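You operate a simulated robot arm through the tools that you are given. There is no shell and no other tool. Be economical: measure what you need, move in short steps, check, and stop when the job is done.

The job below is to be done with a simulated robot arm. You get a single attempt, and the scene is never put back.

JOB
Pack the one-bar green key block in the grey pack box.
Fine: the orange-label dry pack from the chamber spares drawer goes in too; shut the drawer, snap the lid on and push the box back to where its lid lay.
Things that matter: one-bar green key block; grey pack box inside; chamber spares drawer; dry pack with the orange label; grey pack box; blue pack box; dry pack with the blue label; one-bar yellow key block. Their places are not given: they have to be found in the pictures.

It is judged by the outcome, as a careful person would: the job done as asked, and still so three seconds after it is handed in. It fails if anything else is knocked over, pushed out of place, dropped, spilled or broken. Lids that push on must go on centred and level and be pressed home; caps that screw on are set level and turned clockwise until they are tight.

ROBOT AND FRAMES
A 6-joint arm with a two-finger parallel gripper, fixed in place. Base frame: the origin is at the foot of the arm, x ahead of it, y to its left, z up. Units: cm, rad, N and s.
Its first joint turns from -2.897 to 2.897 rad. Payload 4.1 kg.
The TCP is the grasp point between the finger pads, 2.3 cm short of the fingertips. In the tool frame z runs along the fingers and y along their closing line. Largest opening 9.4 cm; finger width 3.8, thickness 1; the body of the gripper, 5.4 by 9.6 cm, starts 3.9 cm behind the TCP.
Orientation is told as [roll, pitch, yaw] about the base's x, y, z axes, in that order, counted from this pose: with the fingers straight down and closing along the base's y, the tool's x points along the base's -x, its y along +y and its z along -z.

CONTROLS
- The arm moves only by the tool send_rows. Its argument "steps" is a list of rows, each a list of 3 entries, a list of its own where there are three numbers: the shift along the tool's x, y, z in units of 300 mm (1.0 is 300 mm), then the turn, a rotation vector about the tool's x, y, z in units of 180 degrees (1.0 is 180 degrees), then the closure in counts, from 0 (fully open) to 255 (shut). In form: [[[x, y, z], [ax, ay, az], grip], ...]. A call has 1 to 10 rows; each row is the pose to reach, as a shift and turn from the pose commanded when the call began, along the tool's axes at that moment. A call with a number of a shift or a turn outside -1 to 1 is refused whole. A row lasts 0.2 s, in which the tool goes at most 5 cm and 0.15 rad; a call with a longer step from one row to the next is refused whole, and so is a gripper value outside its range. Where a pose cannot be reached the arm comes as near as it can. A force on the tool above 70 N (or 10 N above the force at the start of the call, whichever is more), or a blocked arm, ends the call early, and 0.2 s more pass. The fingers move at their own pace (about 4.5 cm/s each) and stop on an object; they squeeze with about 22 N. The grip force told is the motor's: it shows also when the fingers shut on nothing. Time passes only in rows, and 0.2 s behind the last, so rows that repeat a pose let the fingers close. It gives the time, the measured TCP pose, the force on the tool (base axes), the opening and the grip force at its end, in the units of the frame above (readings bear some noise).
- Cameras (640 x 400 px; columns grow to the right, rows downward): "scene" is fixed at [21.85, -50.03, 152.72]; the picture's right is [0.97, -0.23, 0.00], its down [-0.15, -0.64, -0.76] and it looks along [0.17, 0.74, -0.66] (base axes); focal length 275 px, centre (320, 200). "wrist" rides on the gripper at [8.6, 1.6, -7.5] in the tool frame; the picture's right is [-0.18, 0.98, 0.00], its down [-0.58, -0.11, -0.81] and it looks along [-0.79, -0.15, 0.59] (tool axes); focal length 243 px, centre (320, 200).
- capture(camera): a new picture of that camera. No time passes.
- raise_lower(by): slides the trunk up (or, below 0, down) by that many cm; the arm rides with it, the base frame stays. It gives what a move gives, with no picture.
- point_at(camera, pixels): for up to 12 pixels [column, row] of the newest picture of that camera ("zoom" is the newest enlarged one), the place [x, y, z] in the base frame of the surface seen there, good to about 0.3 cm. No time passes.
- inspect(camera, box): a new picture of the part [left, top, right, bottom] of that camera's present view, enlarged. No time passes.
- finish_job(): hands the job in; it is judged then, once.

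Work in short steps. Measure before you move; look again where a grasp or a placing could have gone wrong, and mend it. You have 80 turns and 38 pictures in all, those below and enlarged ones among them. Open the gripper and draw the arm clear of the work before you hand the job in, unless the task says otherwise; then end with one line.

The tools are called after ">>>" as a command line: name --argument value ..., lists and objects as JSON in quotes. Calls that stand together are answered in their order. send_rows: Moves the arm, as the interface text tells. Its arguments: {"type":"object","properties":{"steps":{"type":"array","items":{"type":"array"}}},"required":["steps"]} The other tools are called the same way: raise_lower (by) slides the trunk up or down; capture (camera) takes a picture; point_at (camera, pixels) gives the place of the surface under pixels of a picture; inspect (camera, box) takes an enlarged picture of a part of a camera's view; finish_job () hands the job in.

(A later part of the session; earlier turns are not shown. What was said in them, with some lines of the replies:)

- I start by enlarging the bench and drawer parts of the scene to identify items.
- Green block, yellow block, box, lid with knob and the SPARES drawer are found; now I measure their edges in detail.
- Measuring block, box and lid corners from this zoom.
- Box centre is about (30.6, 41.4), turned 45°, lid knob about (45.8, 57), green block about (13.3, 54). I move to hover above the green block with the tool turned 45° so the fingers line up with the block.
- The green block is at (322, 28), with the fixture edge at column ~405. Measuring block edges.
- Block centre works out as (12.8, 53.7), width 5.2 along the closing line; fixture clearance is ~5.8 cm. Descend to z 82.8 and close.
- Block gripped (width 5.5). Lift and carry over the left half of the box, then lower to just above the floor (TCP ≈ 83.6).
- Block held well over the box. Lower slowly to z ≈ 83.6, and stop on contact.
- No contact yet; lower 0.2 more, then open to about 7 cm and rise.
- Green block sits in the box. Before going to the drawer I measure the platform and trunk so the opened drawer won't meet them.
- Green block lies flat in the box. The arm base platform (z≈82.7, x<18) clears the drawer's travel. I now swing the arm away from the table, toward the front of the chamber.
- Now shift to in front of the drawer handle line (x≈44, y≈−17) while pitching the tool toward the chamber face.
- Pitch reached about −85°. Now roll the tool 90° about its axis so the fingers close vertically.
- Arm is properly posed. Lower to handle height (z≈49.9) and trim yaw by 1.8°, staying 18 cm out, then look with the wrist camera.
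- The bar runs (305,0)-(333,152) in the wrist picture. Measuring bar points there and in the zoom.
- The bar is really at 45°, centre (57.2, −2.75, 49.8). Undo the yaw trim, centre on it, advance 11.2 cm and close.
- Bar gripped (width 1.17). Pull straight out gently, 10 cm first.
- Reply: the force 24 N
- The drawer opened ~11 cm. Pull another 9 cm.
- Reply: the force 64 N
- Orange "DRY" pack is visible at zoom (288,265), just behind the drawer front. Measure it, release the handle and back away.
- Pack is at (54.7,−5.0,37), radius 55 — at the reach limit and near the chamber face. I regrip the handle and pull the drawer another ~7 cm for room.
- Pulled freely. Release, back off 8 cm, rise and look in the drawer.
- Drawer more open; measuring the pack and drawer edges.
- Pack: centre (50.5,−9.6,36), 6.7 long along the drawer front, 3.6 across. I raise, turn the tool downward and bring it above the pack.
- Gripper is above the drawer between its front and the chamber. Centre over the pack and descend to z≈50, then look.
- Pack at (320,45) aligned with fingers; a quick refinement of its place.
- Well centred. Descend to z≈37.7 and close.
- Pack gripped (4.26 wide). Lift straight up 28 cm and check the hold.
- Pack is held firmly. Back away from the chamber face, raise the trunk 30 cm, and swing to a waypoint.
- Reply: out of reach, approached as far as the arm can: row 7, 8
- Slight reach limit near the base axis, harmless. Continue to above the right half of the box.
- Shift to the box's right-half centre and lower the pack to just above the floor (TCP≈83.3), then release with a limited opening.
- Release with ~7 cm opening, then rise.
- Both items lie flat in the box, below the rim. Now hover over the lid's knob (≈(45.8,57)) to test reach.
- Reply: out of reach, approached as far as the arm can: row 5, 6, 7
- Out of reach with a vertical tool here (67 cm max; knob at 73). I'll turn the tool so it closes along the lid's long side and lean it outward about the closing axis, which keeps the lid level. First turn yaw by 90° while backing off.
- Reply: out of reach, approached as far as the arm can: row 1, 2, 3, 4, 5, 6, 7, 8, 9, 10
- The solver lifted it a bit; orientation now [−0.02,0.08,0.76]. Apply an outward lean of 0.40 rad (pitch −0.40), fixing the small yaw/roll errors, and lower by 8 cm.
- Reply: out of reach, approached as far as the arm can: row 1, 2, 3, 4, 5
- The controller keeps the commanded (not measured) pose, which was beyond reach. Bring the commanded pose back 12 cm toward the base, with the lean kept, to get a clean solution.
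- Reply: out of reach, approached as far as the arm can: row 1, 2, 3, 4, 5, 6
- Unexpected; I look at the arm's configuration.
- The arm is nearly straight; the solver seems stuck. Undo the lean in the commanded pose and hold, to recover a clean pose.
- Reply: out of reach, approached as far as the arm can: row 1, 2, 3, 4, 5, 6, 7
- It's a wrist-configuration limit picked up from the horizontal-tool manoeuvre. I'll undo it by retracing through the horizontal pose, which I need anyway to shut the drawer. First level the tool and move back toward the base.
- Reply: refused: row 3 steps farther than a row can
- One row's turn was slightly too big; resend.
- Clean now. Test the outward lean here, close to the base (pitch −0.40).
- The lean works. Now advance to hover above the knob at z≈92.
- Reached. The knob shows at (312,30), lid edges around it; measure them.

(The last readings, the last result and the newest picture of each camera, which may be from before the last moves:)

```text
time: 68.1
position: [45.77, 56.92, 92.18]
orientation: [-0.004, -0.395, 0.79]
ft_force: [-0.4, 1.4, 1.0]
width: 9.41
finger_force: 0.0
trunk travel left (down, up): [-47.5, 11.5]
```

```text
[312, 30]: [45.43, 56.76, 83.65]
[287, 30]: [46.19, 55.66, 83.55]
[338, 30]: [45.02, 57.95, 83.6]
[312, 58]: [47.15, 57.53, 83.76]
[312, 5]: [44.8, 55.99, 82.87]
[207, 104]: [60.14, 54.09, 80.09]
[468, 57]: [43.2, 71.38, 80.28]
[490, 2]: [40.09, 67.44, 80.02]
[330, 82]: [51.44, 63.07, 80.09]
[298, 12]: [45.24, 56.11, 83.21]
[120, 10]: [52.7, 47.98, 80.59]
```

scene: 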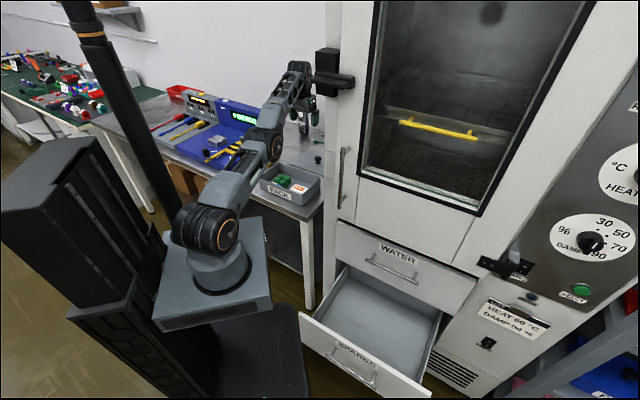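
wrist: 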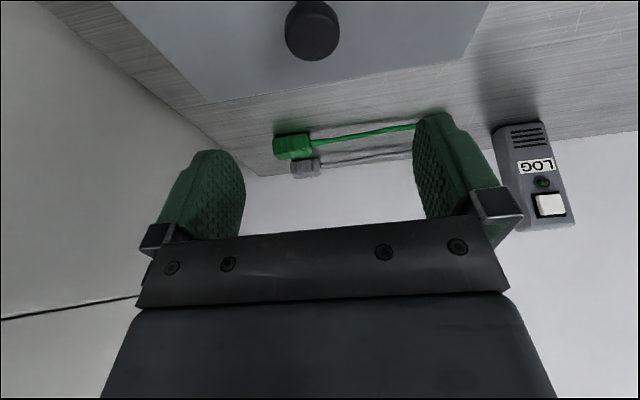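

Knob centre (45.7, 56.9, top 83.7) matches. Descend vertically to z≈83.5 and close on the knob head; also take a zoom of the box for exact rim measurement.

>>> send_rows --steps '[[[0.04, 0, 0.095], [0, 0, 0], 0], [[0.08, 0, 0.19], [0, 0, 0], 0], [[0.105, 0, 0.25], [0, 0, 0], 0], [[0.11, 0, 0.264], [0, 0, 0], 0], [[0.11, 0, 0.264], [0, 0, 0], 120], [[0.11, 0, 0.264], [0, 0, 0], 255], [[0.11, 0, 0.264], [0, 0, 0], 255], [[0.11, 0, 0.264], [0, 0, 0], 255], [[0.11, 0, 0.264], [0, 0, 0], 255], [[0.11, 0, 0.264], [0, 0, 0], 255]]'

>>> inspect --camera "scene" --box '[255, 155, 327, 200]'

```text
time: 70.3
position: [45.84, 57.06, 83.68]
orientation: [-0.004, -0.397, 0.791]
ft_force: [-0.8, 0.1, 0.9]
width: 3.08
finger_force: 22.1
trunk travel left (down, up): [-47.5, 11.5]
```

```text
8.89 times, centred on (291, 178) of scene
```

zoom: 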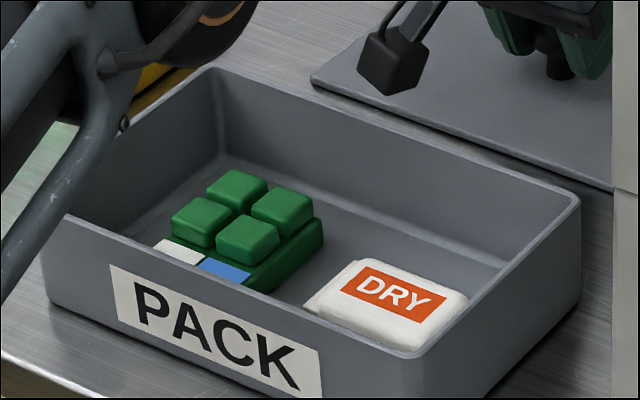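

Knob held (3.08). Measure points along the box's rim for its exact centre.

>>> point_at --camera "zoom" --pixels '[[300, 92], [400, 128], [500, 163], [577, 205], [500, 280], [460, 318], [100, 229], [200, 270], [300, 313], [165, 100], [190, 80], [410, 354]]'

```text
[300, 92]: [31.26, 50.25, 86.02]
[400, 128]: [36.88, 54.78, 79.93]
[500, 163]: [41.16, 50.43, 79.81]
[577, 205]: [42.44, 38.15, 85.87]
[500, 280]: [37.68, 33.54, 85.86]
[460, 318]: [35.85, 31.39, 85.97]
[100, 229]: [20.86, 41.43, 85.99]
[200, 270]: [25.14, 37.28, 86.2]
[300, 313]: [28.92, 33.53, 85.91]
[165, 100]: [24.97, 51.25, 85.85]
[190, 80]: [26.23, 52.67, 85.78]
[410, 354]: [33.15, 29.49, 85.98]
```

Box centre: u −7.8, v 50.85 (i.e. (30.4, 41.5)); lid must move 21.9 cm back along the same line. Lift 10 cm, carry above the box, and look.

>>> send_rows --steps '[[[-0.03, 0, -0.07], [0, 0, 0], 255], [[-0.08, 0, -0.19], [0, 0, 0], 255], [[-0.129, 0, -0.307], [0, 0, 0], 255], [[-0.009, -0.001, -0.357], [0, 0, 0], 255], [[0.13, -0.002, -0.416], [0, 0, 0], 255], [[0.27, -0.003, -0.475], [0, 0, 0], 255], [[0.41, -0.004, -0.533], [0, 0, 0], 255], [[0.5, -0.004, -0.571], [0, 0, 0], 255], [[0.544, -0.004, -0.59], [0, 0, 0], 255], [[0.544, -0.004, -0.59], [0, 0, 0], 255]]'

>>> inspect --camera "scene" --box '[240, 120, 340, 200]'

```text
time: 72.5
position: [30.35, 41.46, 93.66]
orientation: [-0.004, -0.396, 0.791]
ft_force: [-0.9, -0.4, -0.6]
width: 3.1
finger_force: 22.3
trunk travel left (down, up): [-47.5, 11.5]
```

```text
5.00 times, centred on (290, 160) of scene
```

zoom: 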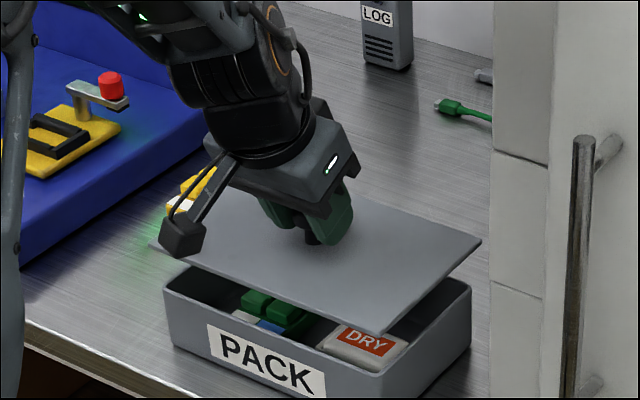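

The lid looks level over the box. Verify lid and box corners.

>>> point_at --camera "zoom" --pixels '[[155, 243], [475, 240], [382, 328], [270, 288], [430, 290], [330, 308], [200, 263], [468, 290], [382, 372], [420, 215], [300, 260]]'

```text
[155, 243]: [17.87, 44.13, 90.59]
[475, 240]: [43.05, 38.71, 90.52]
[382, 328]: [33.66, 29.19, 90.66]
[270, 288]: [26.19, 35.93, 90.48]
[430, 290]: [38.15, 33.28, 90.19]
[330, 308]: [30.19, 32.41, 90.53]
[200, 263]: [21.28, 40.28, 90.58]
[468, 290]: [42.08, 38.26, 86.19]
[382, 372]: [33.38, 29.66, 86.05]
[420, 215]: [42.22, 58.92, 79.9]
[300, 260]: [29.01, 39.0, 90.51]
```

Lid is level and aligned within ~0.2 cm on all measured sides. Lower gently to just contact (about 4 cm).

>>> send_rows --steps '[[[0.02, 0, 0.05], [0, 0, 0], 255], [[0.04, 0, 0.095], [0, 0, 0], 255], [[0.0477, 0, 0.1137], [0, 0, 0], 255], [[0.05, 0, 0.12], [0, 0, 0], 255], [[0.0525, 0, 0.125], [0, 0, 0], 255], [[0.0525, 0, 0.125], [0, 0, 0], 255]]'

>>> inspect --camera "scene" --box '[240, 130, 340, 210]'

```text
time: 73.9
position: [30.4, 41.55, 89.82]
orientation: [-0.005, -0.4, 0.79]
ft_force: [1.0, -0.3, 2.6]
width: 3.09
finger_force: 21.6
trunk travel left (down, up): [-47.5, 11.5]
```

```text
5.00 times, centred on (290, 170) of scene
```

zoom: 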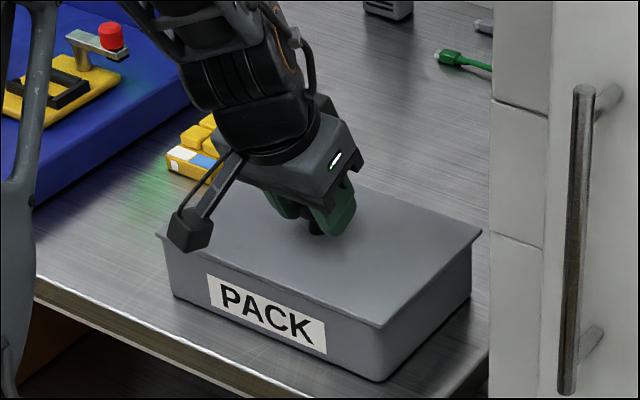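

Lid sits centred on the rim with even overhang. Lower a little further to feel contact.

>>> send_rows --steps '[[[0.003, 0, 0.006], [0, 0, 0], 255], [[0.005, 0, 0.012], [0, 0, 0], 255], [[0.005, 0, 0.012], [0, 0, 0], 255]]'

```text
time: 74.7
position: [30.41, 41.64, 89.49]
orientation: [-0.004, -0.401, 0.792]
ft_force: [-0.2, 1.6, 20.4]
width: 3.12
finger_force: 21.6
trunk travel left (down, up): [-47.5, 11.5]
```

Contact at 20 N. Release the knob, rise 8 cm.

>>> send_rows --steps '[[[-0.003, 0, -0.007], [0, 0, 0], 120], [[-0.003, 0, -0.007], [0, 0, 0], 0], [[-0.003, 0, -0.007], [0, 0, 0], 0], [[-0.003, 0, -0.007], [0, 0, 0], 0], [[-0.04, 0, -0.1], [0, 0, 0], 0], [[-0.1, 0, -0.24], [0, 0, 0], 0], [[-0.1, 0, -0.24], [0, 0.04, 0], 100], [[-0.1, 0, -0.24], [0, 0.08, 0], 255], [[-0.1, 0, -0.24], [0, 0.12, 0], 255], [[-0.1, 0, -0.24], [0, 0.127, 0], 255]]'

>>> inspect --camera "scene" --box '[240, 130, 340, 210]'

```text
time: 76.9
position: [30.41, 41.55, 97.16]
orientation: [-0.005, 0.004, 0.789]
ft_force: [0.8, 0.9, -0.2]
width: 0.63
finger_force: 0.0
trunk travel left (down, up): [-47.5, 11.5]
```

```text
5.00 times, centred on (290, 170) of scene
```

zoom: 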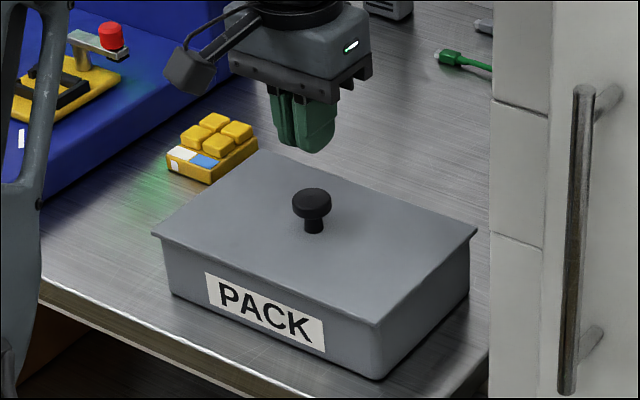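

Measure lid corners vs box corners before pressing.

>>> point_at --camera "zoom" --pixels '[[156, 233], [472, 231], [374, 320], [260, 153], [265, 275], [425, 273], [210, 190], [360, 192], [311, 196], [172, 280], [466, 265], [374, 355]]'

```text
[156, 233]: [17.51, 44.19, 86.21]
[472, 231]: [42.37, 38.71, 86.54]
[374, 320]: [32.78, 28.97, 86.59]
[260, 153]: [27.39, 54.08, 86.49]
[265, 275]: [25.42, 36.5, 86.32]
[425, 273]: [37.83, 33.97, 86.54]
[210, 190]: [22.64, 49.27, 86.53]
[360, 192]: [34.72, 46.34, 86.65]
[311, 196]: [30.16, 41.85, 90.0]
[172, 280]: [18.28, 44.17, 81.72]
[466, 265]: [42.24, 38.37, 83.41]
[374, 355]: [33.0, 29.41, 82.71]
```

Lid centre seems ~0.3 cm off (u −8.1, v 50.5 vs box −7.8, 50.85) — it slipped a bit on release. I'll regrip the knob with the tool vertical, lift slightly and recentre.

>>> send_rows --steps '[[[0, 0, 0], [0, 0, 0], 0], [[0, 0, 0], [0, 0, 0], 0], [[0, 0, 0], [0, 0, 0], 0], [[0, 0, 0.12], [0, 0, 0], 0], [[0, 0, 0.22], [0, 0, 0], 0], [[0, 0, 0.262], [0, 0, 0], 0], [[0, 0, 0.262], [0, 0, 0], 150], [[0, 0, 0.262], [0, 0, 0], 255], [[0, 0, 0.262], [0, 0, 0], 255], [[0, 0, 0.262], [0, 0, 0], 255]]'

>>> send_rows --steps '[[[0, 0, -0.02], [0, 0, 0], 255], [[0, 0, -0.05], [0, 0, 0], 255], [[0, 0, -0.05], [0, 0, 0], 255]]'

>>> inspect --camera "scene" --box '[253, 150, 325, 210]'

```text
time: 79.1
position: [30.4, 41.6, 89.22]
orientation: [-0.004, 0.002, 0.789]
ft_force: [-0.8, 1.1, 0.0]
width: 3.14
finger_force: 21.9
trunk travel left (down, up): [-47.5, 11.5]
```

```text
time: 79.9
position: [30.45, 41.46, 90.67]
orientation: [-0.006, 0.001, 0.788]
ft_force: [0.3, -0.1, -2.6]
width: 3.08
finger_force: 22.3
trunk travel left (down, up): [-47.5, 11.5]
```

```text
6.67 times, centred on (289, 180) of scene
```

zoom: 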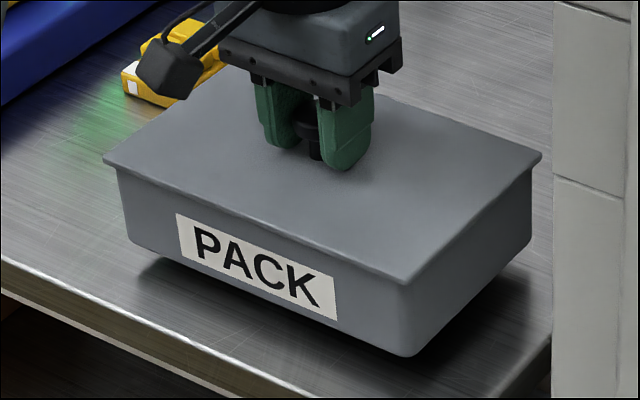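

The lid has already snapped: the box lifts with it. Lower it back down gently onto the table and press down.

>>> send_rows --steps '[[[0, 0, 0.02], [0, 0, 0], 255], [[0, 0, 0.04], [0, 0, 0], 255], [[0, 0, 0.05], [0, 0, 0], 255], [[0, 0, 0.055], [0, 0, 0], 255], [[0, 0, 0.06], [0, 0, 0], 255], [[0, 0, 0.06], [0, 0, 0], 255]]'

```text
time: 81.3
position: [30.44, 41.47, 89.15]
orientation: [-0.005, -0.002, 0.788]
ft_force: [1.2, 4.1, 17.0]
width: 3.12
finger_force: 21.9
trunk travel left (down, up): [-47.5, 11.5]
```

17 N now; press further to about 50 N.

>>> send_rows --steps '[[[0, 0, 0.008], [0, 0, 0], 255], [[0, 0, 0.016], [0, 0, 0], 255], [[0, 0, 0.022], [0, 0, 0], 255], [[0, 0, 0.022], [0, 0, 0], 255]]'

```text
time: 82.3
position: [30.33, 41.47, 88.85]
orientation: [-0.002, -0.01, 0.787]
ft_force: [1.9, -4.1, 55.8]
width: 3.07
finger_force: 21.8
trunk travel left (down, up): [-47.5, 11.5]
```

55.8 N with the fingertips on the lid. Release, rise and inspect.

>>> send_rows --steps '[[[0, 0, -0.022], [0, 0, 0], 255], [[0, 0, -0.024], [0, 0, 0], 120], [[0, 0, -0.024], [0, 0, 0], 0], [[0, 0, -0.024], [0, 0, 0], 0], [[0, 0, -0.024], [0, 0, 0], 0], [[0, 0, -0.15], [0, 0, 0], 0], [[0, 0, -0.3], [0, 0, 0], 0], [[0, 0, -0.3], [0, 0, 0], 255], [[0, 0, -0.3], [0, 0, 0], 255]]'

>>> inspect --camera "scene" --box '[253, 150, 325, 210]'

```text
time: 84.3
position: [30.15, 41.26, 97.23]
orientation: [-0.006, 0.002, 0.788]
ft_force: [-0.3, 0.6, 1.1]
width: 4.11
finger_force: 0.1
trunk travel left (down, up): [-47.5, 11.5]
```

```text
6.67 times, centred on (289, 180) of scene
```

zoom: 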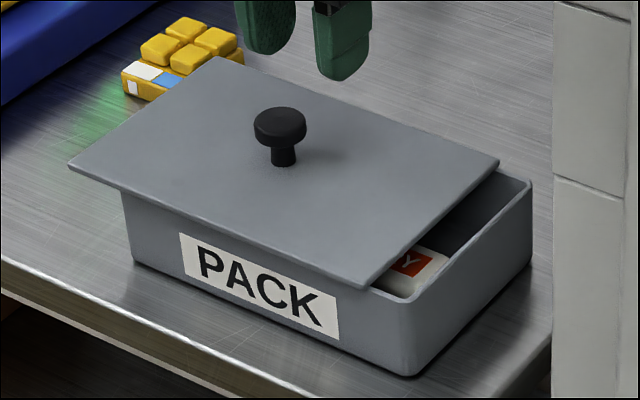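

The lid was dragged ~2 cm left when the fingers opened while still pressing on it. Measure where it and the box are now; then regrip and replace it.

>>> point_at --camera "zoom" --pixels '[[280, 118], [257, 125], [304, 125], [72, 168], [218, 60], [494, 165], [364, 285], [529, 190], [410, 298], [128, 230], [210, 224], [470, 235]]'

```text
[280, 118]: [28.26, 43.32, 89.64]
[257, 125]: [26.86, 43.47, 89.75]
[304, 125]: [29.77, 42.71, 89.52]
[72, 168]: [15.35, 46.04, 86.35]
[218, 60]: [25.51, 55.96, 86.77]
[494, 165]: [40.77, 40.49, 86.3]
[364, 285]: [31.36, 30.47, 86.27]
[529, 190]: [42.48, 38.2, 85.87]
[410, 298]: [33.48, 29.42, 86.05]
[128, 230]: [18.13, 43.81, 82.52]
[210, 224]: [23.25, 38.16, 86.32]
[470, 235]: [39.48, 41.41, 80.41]
```

Lid needs +2.8 along u and +0.25 along v. Regrip the knob higher (tips well above the lid), and lift 2 cm.

>>> send_rows --steps '[[[-0.003, 0.088, 0], [0, 0, 0], 0], [[-0.003, 0.088, 0], [0, 0, 0], 0], [[-0.003, 0.088, 0], [0, 0, 0], 0], [[-0.003, 0.088, 0.14], [0, 0, 0], 0], [[-0.003, 0.088, 0.225], [0, 0, 0], 0], [[-0.003, 0.088, 0.252], [0, 0, 0], 0], [[-0.003, 0.088, 0.252], [0, 0, 0], 150], [[-0.003, 0.088, 0.252], [0, 0, 0], 255], [[-0.003, 0.088, 0.252], [0, 0, 0], 255], [[-0.003, 0.088, 0.252], [0, 0, 0], 255]]'

>>> send_rows --steps '[[[0, 0, -0.02], [0, 0, 0], 255], [[0, 0, -0.05], [0, 0, 0], 255], [[0, 0, -0.08], [0, 0, 0], 255], [[-0.008, -0.046, -0.08], [0, 0, 0], 255], [[-0.008, -0.091, -0.08], [0, 0, 0], 255], [[-0.008, -0.091, -0.08], [0, 0, 0], 255]]'

>>> inspect --camera "scene" --box '[253, 150, 325, 210]'

```text
time: 86.5
position: [28.57, 43.37, 89.65]
orientation: [-0.004, 0.0, 0.789]
ft_force: [-1.0, -0.7, 0.1]
width: 3.1
finger_force: 21.9
trunk travel left (down, up): [-47.5, 11.5]
```

```text
time: 87.9
position: [30.64, 41.61, 92.12]
orientation: [-0.005, 0.002, 0.788]
ft_force: [0.3, 0.0, -0.7]
width: 3.09
finger_force: 21.4
trunk travel left (down, up): [-47.5, 11.5]
```

```text
6.67 times, centred on (289, 180) of scene
```

zoom: 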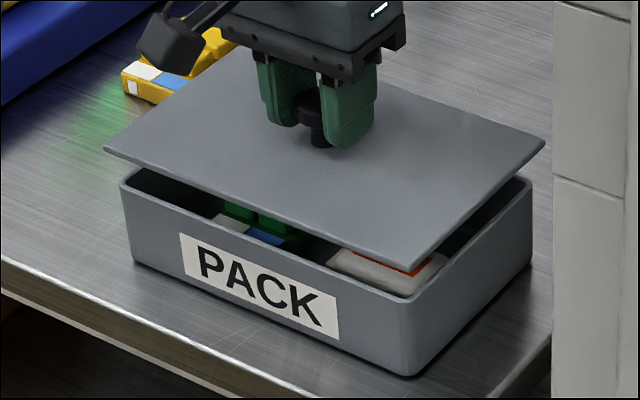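

Lid lifted alone, contents intact. Measure lid and rim corners in this view.

>>> point_at --camera "zoom" --pixels '[[109, 148], [539, 142], [412, 264], [250, 205], [480, 200], [330, 236], [529, 190], [410, 298], [123, 188], [200, 222], [470, 240], [300, 262]]'

```text
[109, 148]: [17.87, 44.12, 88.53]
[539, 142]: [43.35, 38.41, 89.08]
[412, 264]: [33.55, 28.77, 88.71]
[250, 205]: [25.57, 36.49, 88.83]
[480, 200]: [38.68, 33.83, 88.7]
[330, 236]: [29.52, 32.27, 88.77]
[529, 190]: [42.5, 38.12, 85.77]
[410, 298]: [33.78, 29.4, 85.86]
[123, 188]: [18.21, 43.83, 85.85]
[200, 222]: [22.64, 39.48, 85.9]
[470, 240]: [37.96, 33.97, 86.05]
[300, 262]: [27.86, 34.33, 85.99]
```

Lid and box are aligned within 0.1 cm. Lower 2.4 cm to light contact.

>>> send_rows --steps '[[[0, 0, 0.04], [0, 0, 0], 255], [[0, 0, 0.07], [0, 0, 0], 255], [[0, 0, 0.08], [0, 0, 0], 255], [[0, 0, 0.084], [0, 0, 0], 255], [[0, 0, 0.084], [0, 0, 0], 255]]'

```text
time: 89.1
position: [30.96, 41.49, 89.68]
orientation: [-0.004, -0.002, 0.789]
ft_force: [1.1, -0.4, 12.7]
width: 3.11
finger_force: 21.9
trunk travel left (down, up): [-47.5, 11.5]
```

Contact at 12.7 N; press on to ~40 N while holding the knob centred.

>>> send_rows --steps '[[[0, 0, 0.008], [0, 0, 0], 255], [[0, 0, 0.015], [0, 0, 0], 255], [[0, 0, 0.015], [0, 0, 0], 255], [[0, 0, -0.004], [0, 0, 0], 255], [[0, 0, -0.007], [0, 0, 0], 255]]'

>>> inspect --camera "scene" --box '[253, 150, 325, 210]'

```text
time: 90.3
position: [30.64, 41.56, 89.72]
orientation: [-0.005, 0.007, 0.79]
ft_force: [-0.3, 1.1, -2.7]
width: 3.1
finger_force: 21.6
trunk travel left (down, up): [-47.5, 11.5]
```

```text
6.67 times, centred on (289, 180) of scene
```

zoom: 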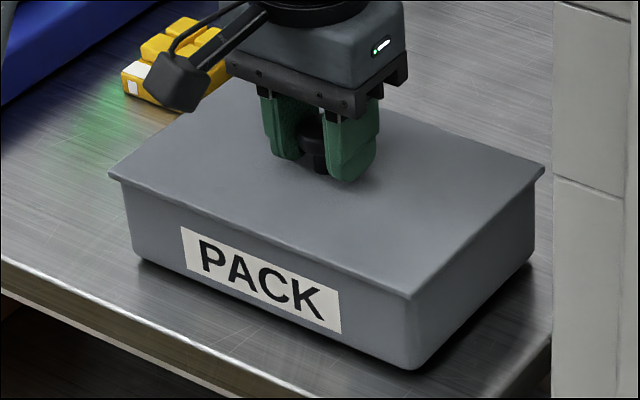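

Lid engaged with even overhang (force −2.7 N: it slightly carries the box). Ease down a hair, open, rise, and close the fingers for a press on the knob top.

>>> send_rows --steps '[[[0, 0, 0.003], [0, 0, 0], 255], [[0, 0, 0.003], [0, 0, 0], 180], [[0, 0, 0.003], [0, 0, 0], 60], [[0, 0, 0.003], [0, 0, 0], 0], [[0, 0, 0.003], [0, 0, 0], 0], [[0, 0, -0.1], [0, 0, 0], 0], [[0, 0, -0.2], [0, 0, 0], 0], [[0, 0, -0.2], [0, 0, 0], 255], [[0, 0, -0.2], [0, 0, 0], 255], [[0, 0, -0.2], [0, 0, 0], 255]]'

>>> inspect --camera "scene" --box '[253, 150, 325, 210]'

```text
time: 92.5
position: [30.65, 41.59, 95.87]
orientation: [-0.004, 0.002, 0.79]
ft_force: [0.6, -1.4, 0.6]
width: 2.32
finger_force: 0.2
trunk travel left (down, up): [-47.5, 11.5]
```

```text
6.67 times, centred on (289, 180) of scene
```

zoom: 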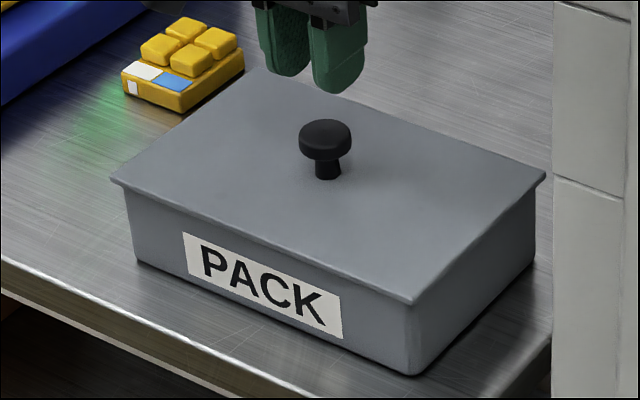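

Lid level and centred. Press on the knob top with closed fingers (target ~50 N).

>>> send_rows --steps '[[[0, 0, 0.05], [0, 0, 0], 255], [[0, 0, 0.1], [0, 0, 0], 255], [[0, 0, 0.125], [0, 0, 0], 255], [[0, 0, 0.14], [0, 0, 0], 255], [[0, 0, 0.15], [0, 0, 0], 255], [[0, 0, 0.157], [0, 0, 0], 255], [[0, 0, 0.157], [0, 0, 0], 255]]'

```text
time: 94.0
position: [30.87, 41.7, 92.1]
orientation: [-0.001, -0.018, 0.788]
ft_force: [-5.6, -10.0, 30.5]
width: 0.01
finger_force: 21.9
trunk travel left (down, up): [-47.5, 11.5]
stopped in row 7: the force on the tool passed its limit (the readings are from after the stop); the commanded pose is now the measured one
```

Pressed until the 70 N limit — home. Now rise, move in front of the box, open the fingers (two-point push) and lean the tool so the tips push the box wall low, clear of the lid's overhang.

>>> send_rows --steps '[[[0, 0, -0.12], [0, 0, 0], 255], [[0, 0, -0.25], [0, 0, 0], 255], [[0.15, 0.006, -0.25], [0, 0, 0], 0], [[0.3, 0.006, -0.25], [0, -0.04, 0], 0], [[0.443, 0.006, -0.25], [0, -0.08, 0], 0], [[0.443, 0.006, -0.25], [0, -0.1216, 0], 0], [[0.443, 0.006, -0.25], [0, -0.1216, 0], 0]]'

```text
time: 95.6
position: [21.58, 32.59, 99.04]
orientation: [-0.003, -0.395, 0.789]
ft_force: [-0.2, 0.7, 0.1]
width: 9.4
finger_force: 0.0
trunk travel left (down, up): [-47.5, 11.5]
```

Lower to z≈83.35 in front of the box.

>>> send_rows --steps '[[[0.06, 0, 0.145], [0, 0, 0], 0], [[0.12, 0, 0.29], [0, 0, 0], 0], [[0.175, 0, 0.415], [0, 0, 0], 0], [[0.2025, 0, 0.4825], [0, 0, 0], 0], [[0.2025, 0, 0.4825], [0, 0, 0], 0]]'

>>> inspect --camera "scene" --box '[240, 140, 340, 220]'

```text
time: 96.8
position: [21.41, 32.42, 83.26]
orientation: [-0.002, -0.396, 0.789]
ft_force: [-0.8, -0.5, 0.7]
width: 9.39
finger_force: 0.0
trunk travel left (down, up): [-47.5, 11.5]
```

```text
5.00 times, centred on (290, 180) of scene
```

zoom: 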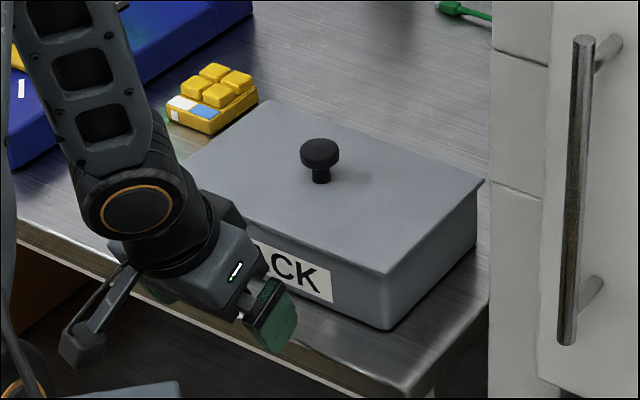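

Path is clear (yellow block ~7 cm left of the sweep). Push straight along the line, about 21 cm first.

>>> send_rows --steps '[[[-0.08, 0, 0.033], [0, 0, 0], 0], [[-0.13, 0, 0.054], [0, 0, 0], 0], [[-0.2, 0, 0.084], [0, 0, 0], 0], [[-0.27, 0, 0.113], [0, 0, 0], 0], [[-0.34, 0, 0.142], [0, 0, 0], 0], [[-0.41, 0, 0.171], [0, 0, 0], 0], [[-0.48, 0, 0.201], [0, 0, 0], 0], [[-0.55, 0, 0.23], [0, 0, 0], 0], [[-0.62, 0, 0.259], [0, 0, 0], 0], [[-0.65, 0, 0.272], [0, 0, 0], 0]]'

>>> inspect --camera "scene" --box '[240, 120, 340, 200]'

```text
time: 99.0
position: [36.2, 47.56, 83.31]
orientation: [-0.002, -0.395, 0.788]
ft_force: [0.4, -0.1, 0.0]
width: 9.41
finger_force: 0.1
trunk travel left (down, up): [-47.5, 11.5]
```

```text
5.00 times, centred on (290, 160) of scene
```

zoom: 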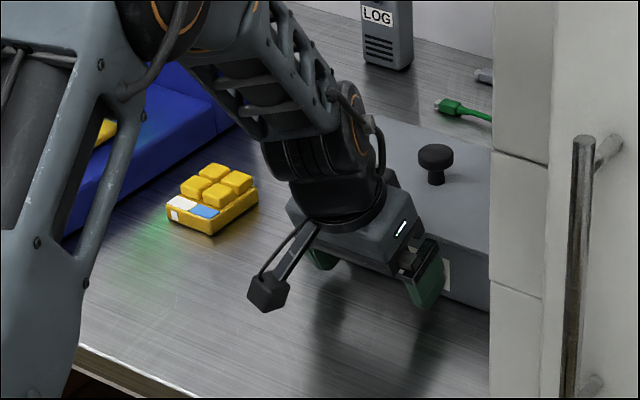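

Box moved along; measure the knob and lid edge to find the remaining distance.

>>> point_at --camera "zoom" --pixels '[[435, 152], [420, 158], [452, 158], [480, 248], [472, 235], [372, 118], [460, 275]]'

```text
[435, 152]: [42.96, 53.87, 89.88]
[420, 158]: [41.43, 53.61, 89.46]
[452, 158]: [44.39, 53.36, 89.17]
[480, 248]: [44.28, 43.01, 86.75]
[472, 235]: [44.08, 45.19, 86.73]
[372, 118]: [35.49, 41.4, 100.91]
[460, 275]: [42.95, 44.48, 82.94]
```

Box centre is now at v≈68.5, target ≈72.65. Push 4.1 cm more.

>>> send_rows --steps '[[[-0.03, 0, 0.0125], [0, 0, 0], 0], [[-0.06, 0, 0.025], [0, 0, 0], 0], [[-0.09, 0, 0.0377], [0, 0, 0], 0], [[-0.115, 0, 0.048], [0, 0, 0], 0], [[-0.126, 0, 0.0527], [0, 0, 0], 0], [[-0.126, 0, 0.0527], [0, 0, 0], 0], [[0.02, 0, -0.01], [0, 0, 0], 0], [[0.12, 0, -0.05], [0, 0, 0], 0], [[0.25, 0, -0.1], [0, 0, 0], 0]]'

>>> inspect --camera "scene" --box '[240, 120, 340, 200]'

```text
time: 101.0
position: [30.36, 41.78, 83.13]
orientation: [-0.001, -0.395, 0.789]
ft_force: [0.0, 0.1, 0.7]
width: 9.39
finger_force: 0.0
trunk travel left (down, up): [-47.5, 11.5]
```

```text
5.00 times, centred on (290, 160) of scene
```

zoom: 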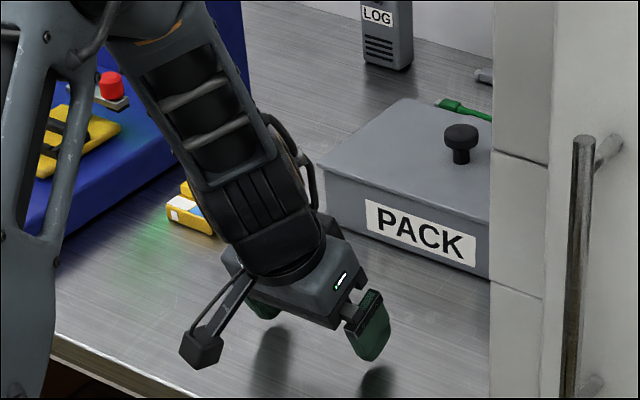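

Check box position: knob, left corner and front wall.

>>> point_at --camera "zoom" --pixels '[[461, 131], [446, 138], [476, 138], [321, 172], [410, 101], [340, 182], [450, 215], [329, 205], [480, 272], [380, 190], [400, 150]]'

```text
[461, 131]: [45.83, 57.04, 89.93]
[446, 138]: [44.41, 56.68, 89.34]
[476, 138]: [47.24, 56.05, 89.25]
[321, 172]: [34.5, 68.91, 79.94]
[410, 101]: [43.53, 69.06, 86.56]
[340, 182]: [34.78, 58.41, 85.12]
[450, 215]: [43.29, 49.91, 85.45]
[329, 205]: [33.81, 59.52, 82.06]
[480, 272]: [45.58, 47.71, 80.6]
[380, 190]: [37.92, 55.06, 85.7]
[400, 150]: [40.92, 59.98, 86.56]
```

Box sits at the lid's old place (knob at (45.8,57.0)). Now the drawer: lift and swing clear of the table to the front of the chamber, keeping the lean, fingers closed.

>>> send_rows --steps '[[[0.02, -0.06, -0.13], [0, 0, 0], 255], [[0.07, -0.15, -0.22], [0, 0, 0], 255], [[0.12, -0.24, -0.31], [0, 0, 0], 255], [[0.17, -0.33, -0.4], [0, 0, 0], 255], [[0.22, -0.42, -0.49], [0, 0, 0], 255], [[0.27, -0.51, -0.58], [0, 0, 0], 255], [[0.33, -0.6, -0.67], [0, 0, 0], 255], [[0.39, -0.69, -0.76], [0, 0, 0], 255], [[0.45, -0.78, -0.85], [0, 0, 0], 255], [[0.506, -0.86, -0.933], [0, 0, 0], 255]]'

```text
time: 103.2
position: [31.41, 6.31, 103.34]
orientation: [-0.002, -0.394, 0.789]
ft_force: [-0.4, 0.2, -0.9]
width: 0.0
finger_force: 21.7
out of reach, approached as far as the arm can: row 9
trunk travel left (down, up): [-47.5, 11.5]
```

Continue to in front of the drawer (x≈32, y≈−28), then lower the trunk 35 cm.

>>> send_rows --steps '[[[0.09, -0.1, -0.038], [0, 0, 0], 255], [[0.18, -0.2, -0.076], [0, 0, 0], 255], [[0.27, -0.3, -0.114], [0, 0, 0], 255], [[0.36, -0.41, -0.152], [0, 0, 0], 255], [[0.46, -0.52, -0.19], [0, 0, 0], 255], [[0.55, -0.62, -0.228], [0, 0, 0], 255], [[0.64, -0.72, -0.266], [0, 0, 0], 255], [[0.729, -0.822, -0.304], [0, 0, 0], 255], [[0.729, -0.822, -0.304], [0, 0, 0], 255]]'

>>> raise_lower --by -35

```text
time: 105.2
position: [32.18, -28.3, 103.48]
orientation: [-0.002, -0.392, 0.789]
ft_force: [0.0, -0.5, -0.3]
width: 0.0
finger_force: 21.9
trunk travel left (down, up): [-47.5, 11.5]
```

```text
time: 108.6
position: [32.32, -28.23, 68.33]
orientation: [-0.003, -0.395, 0.79]
ft_force: [0.3, -0.5, -0.3]
width: 0.0
finger_force: 22.3
trunk travel left (down, up): [-12.5, 46.5]
```

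Lower to handle height (z≈50.3).

>>> send_rows --steps '[[[0.06, 0, 0.145], [0, 0, 0], 255], [[0.12, 0, 0.29], [0, 0, 0], 255], [[0.18, 0, 0.43], [0, 0, 0], 255], [[0.231, 0, 0.554], [0, 0, 0], 255], [[0.231, 0, 0.554], [0, 0, 0], 255]]'

>>> capture --camera "scene"

```text
time: 109.8
position: [32.28, -28.22, 50.36]
orientation: [0.0, -0.393, 0.789]
ft_force: [-0.7, 0.4, 0.1]
width: 0.01
finger_force: 22.0
trunk travel left (down, up): [-12.5, 46.5]
```

```text
1 pictures are left
```

scene: 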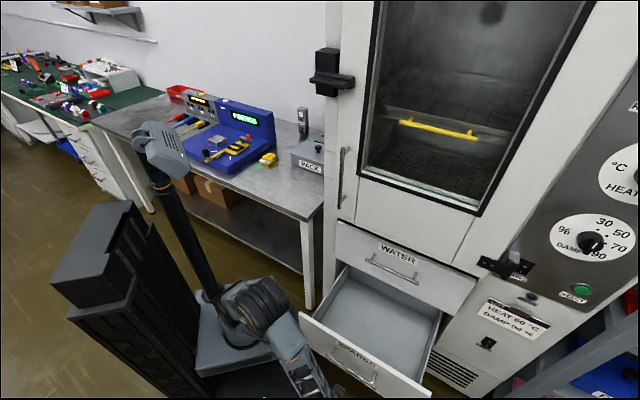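

Tool is before the SPARES handle. Push it in, 25 cm first.

>>> send_rows --steps '[[[-0.08, 0, 0.033], [0, 0, 0], 255], [[-0.16, 0, 0.066], [0, 0, 0], 255], [[-0.23, 0, 0.096], [0, 0, 0], 255], [[-0.31, 0, 0.129], [0, 0, 0], 255], [[-0.39, 0, 0.162], [0, 0, 0], 255], [[-0.47, 0, 0.195], [0, 0, 0], 255], [[-0.55, 0, 0.228], [0, 0, 0], 255], [[-0.63, 0, 0.261], [0, 0, 0], 255], [[-0.7, 0, 0.291], [0, 0, 0], 255], [[-0.769, 0, 0.3195], [0, 0, 0], 255]]'

```text
time: 112.0
position: [49.88, -10.58, 50.31]
orientation: [-0.002, -0.395, 0.789]
ft_force: [0.0, -0.5, 1.0]
width: 0.01
finger_force: 21.9
trunk travel left (down, up): [-12.5, 46.5]
```

Moving well (v=27.8). Push the last ~9 cm, slowing until the force shows it is shut.

>>> send_rows --steps '[[[-0.07, 0, 0.029], [0, 0, 0], 255], [[-0.14, 0, 0.058], [0, 0, 0], 255], [[-0.2, 0, 0.083], [0, 0, 0], 255], [[-0.23, 0, 0.0957], [0, 0, 0], 255], [[-0.25, 0, 0.104], [0, 0, 0], 255], [[-0.265, 0, 0.11], [0, 0, 0], 255], [[-0.275, 0, 0.1145], [0, 0, 0], 255], [[-0.275, 0, 0.1145], [0, 0, 0], 255]]'

>>> point_at --camera "scene" --pixels '[[295, 395]]'

```text
time: 113.8
position: [55.77, -4.61, 50.2]
orientation: [0.003, -0.391, 0.786]
ft_force: [-40.2, -38.6, -5.0]
width: 0.01
finger_force: 22.0
trunk travel left (down, up): [-12.5, 46.5]
```

```text
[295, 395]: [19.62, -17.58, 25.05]
```

55 N resistance at the expected shut position. Back away 20 cm and take the last picture.

>>> send_rows --steps '[[[0.1, 0, -0.042], [0, 0, 0], 255], [[0.22, 0, -0.092], [0, 0, 0], 255], [[0.35, 0, -0.146], [0, 0, 0], 0], [[0.48, 0, -0.2], [0, 0, 0], 0], [[0.615, 0, -0.257], [0, 0, 0], 0], [[0.615, 0, -0.257], [0, 0, 0], 0]]'

>>> capture --camera "scene"

```text
time: 115.2
position: [42.07, -18.27, 50.37]
orientation: [-0.002, -0.394, 0.791]
ft_force: [0.6, 0.1, 1.1]
width: 8.67
finger_force: 0.1
trunk travel left (down, up): [-12.5, 46.5]
```

```text
0 pictures are left
```

scene: 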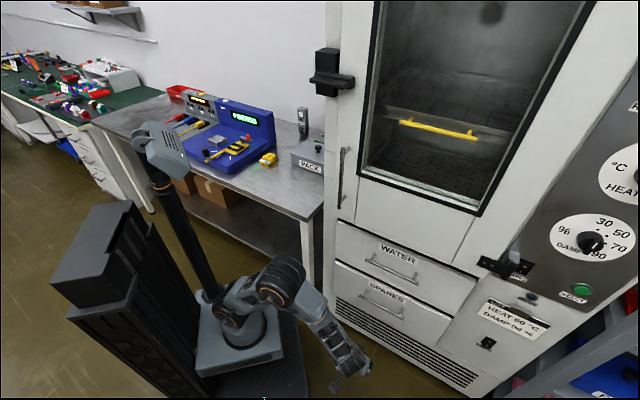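

Drawer is shut, the box with its lid on is at the lid's old place, and the arm is clear with the gripper open. Check the handle position once, then hand in.

>>> point_at --camera "scene" --pixels '[[359, 296], [381, 307], [362, 289], [318, 148], [300, 158]]'

```text
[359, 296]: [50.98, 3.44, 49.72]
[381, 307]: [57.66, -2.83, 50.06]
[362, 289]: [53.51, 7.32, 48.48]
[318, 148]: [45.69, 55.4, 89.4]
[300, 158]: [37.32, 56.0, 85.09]
```

The handle is back at its original coordinates, so the drawer is fully shut; handing in.

>>> finish_job

```text
The job is handed in.
```

The one-bar green key block and the orange-label dry pack are in the grey pack box, its lid is pressed on, the box is where the lid lay, and the spares drawer is shut.
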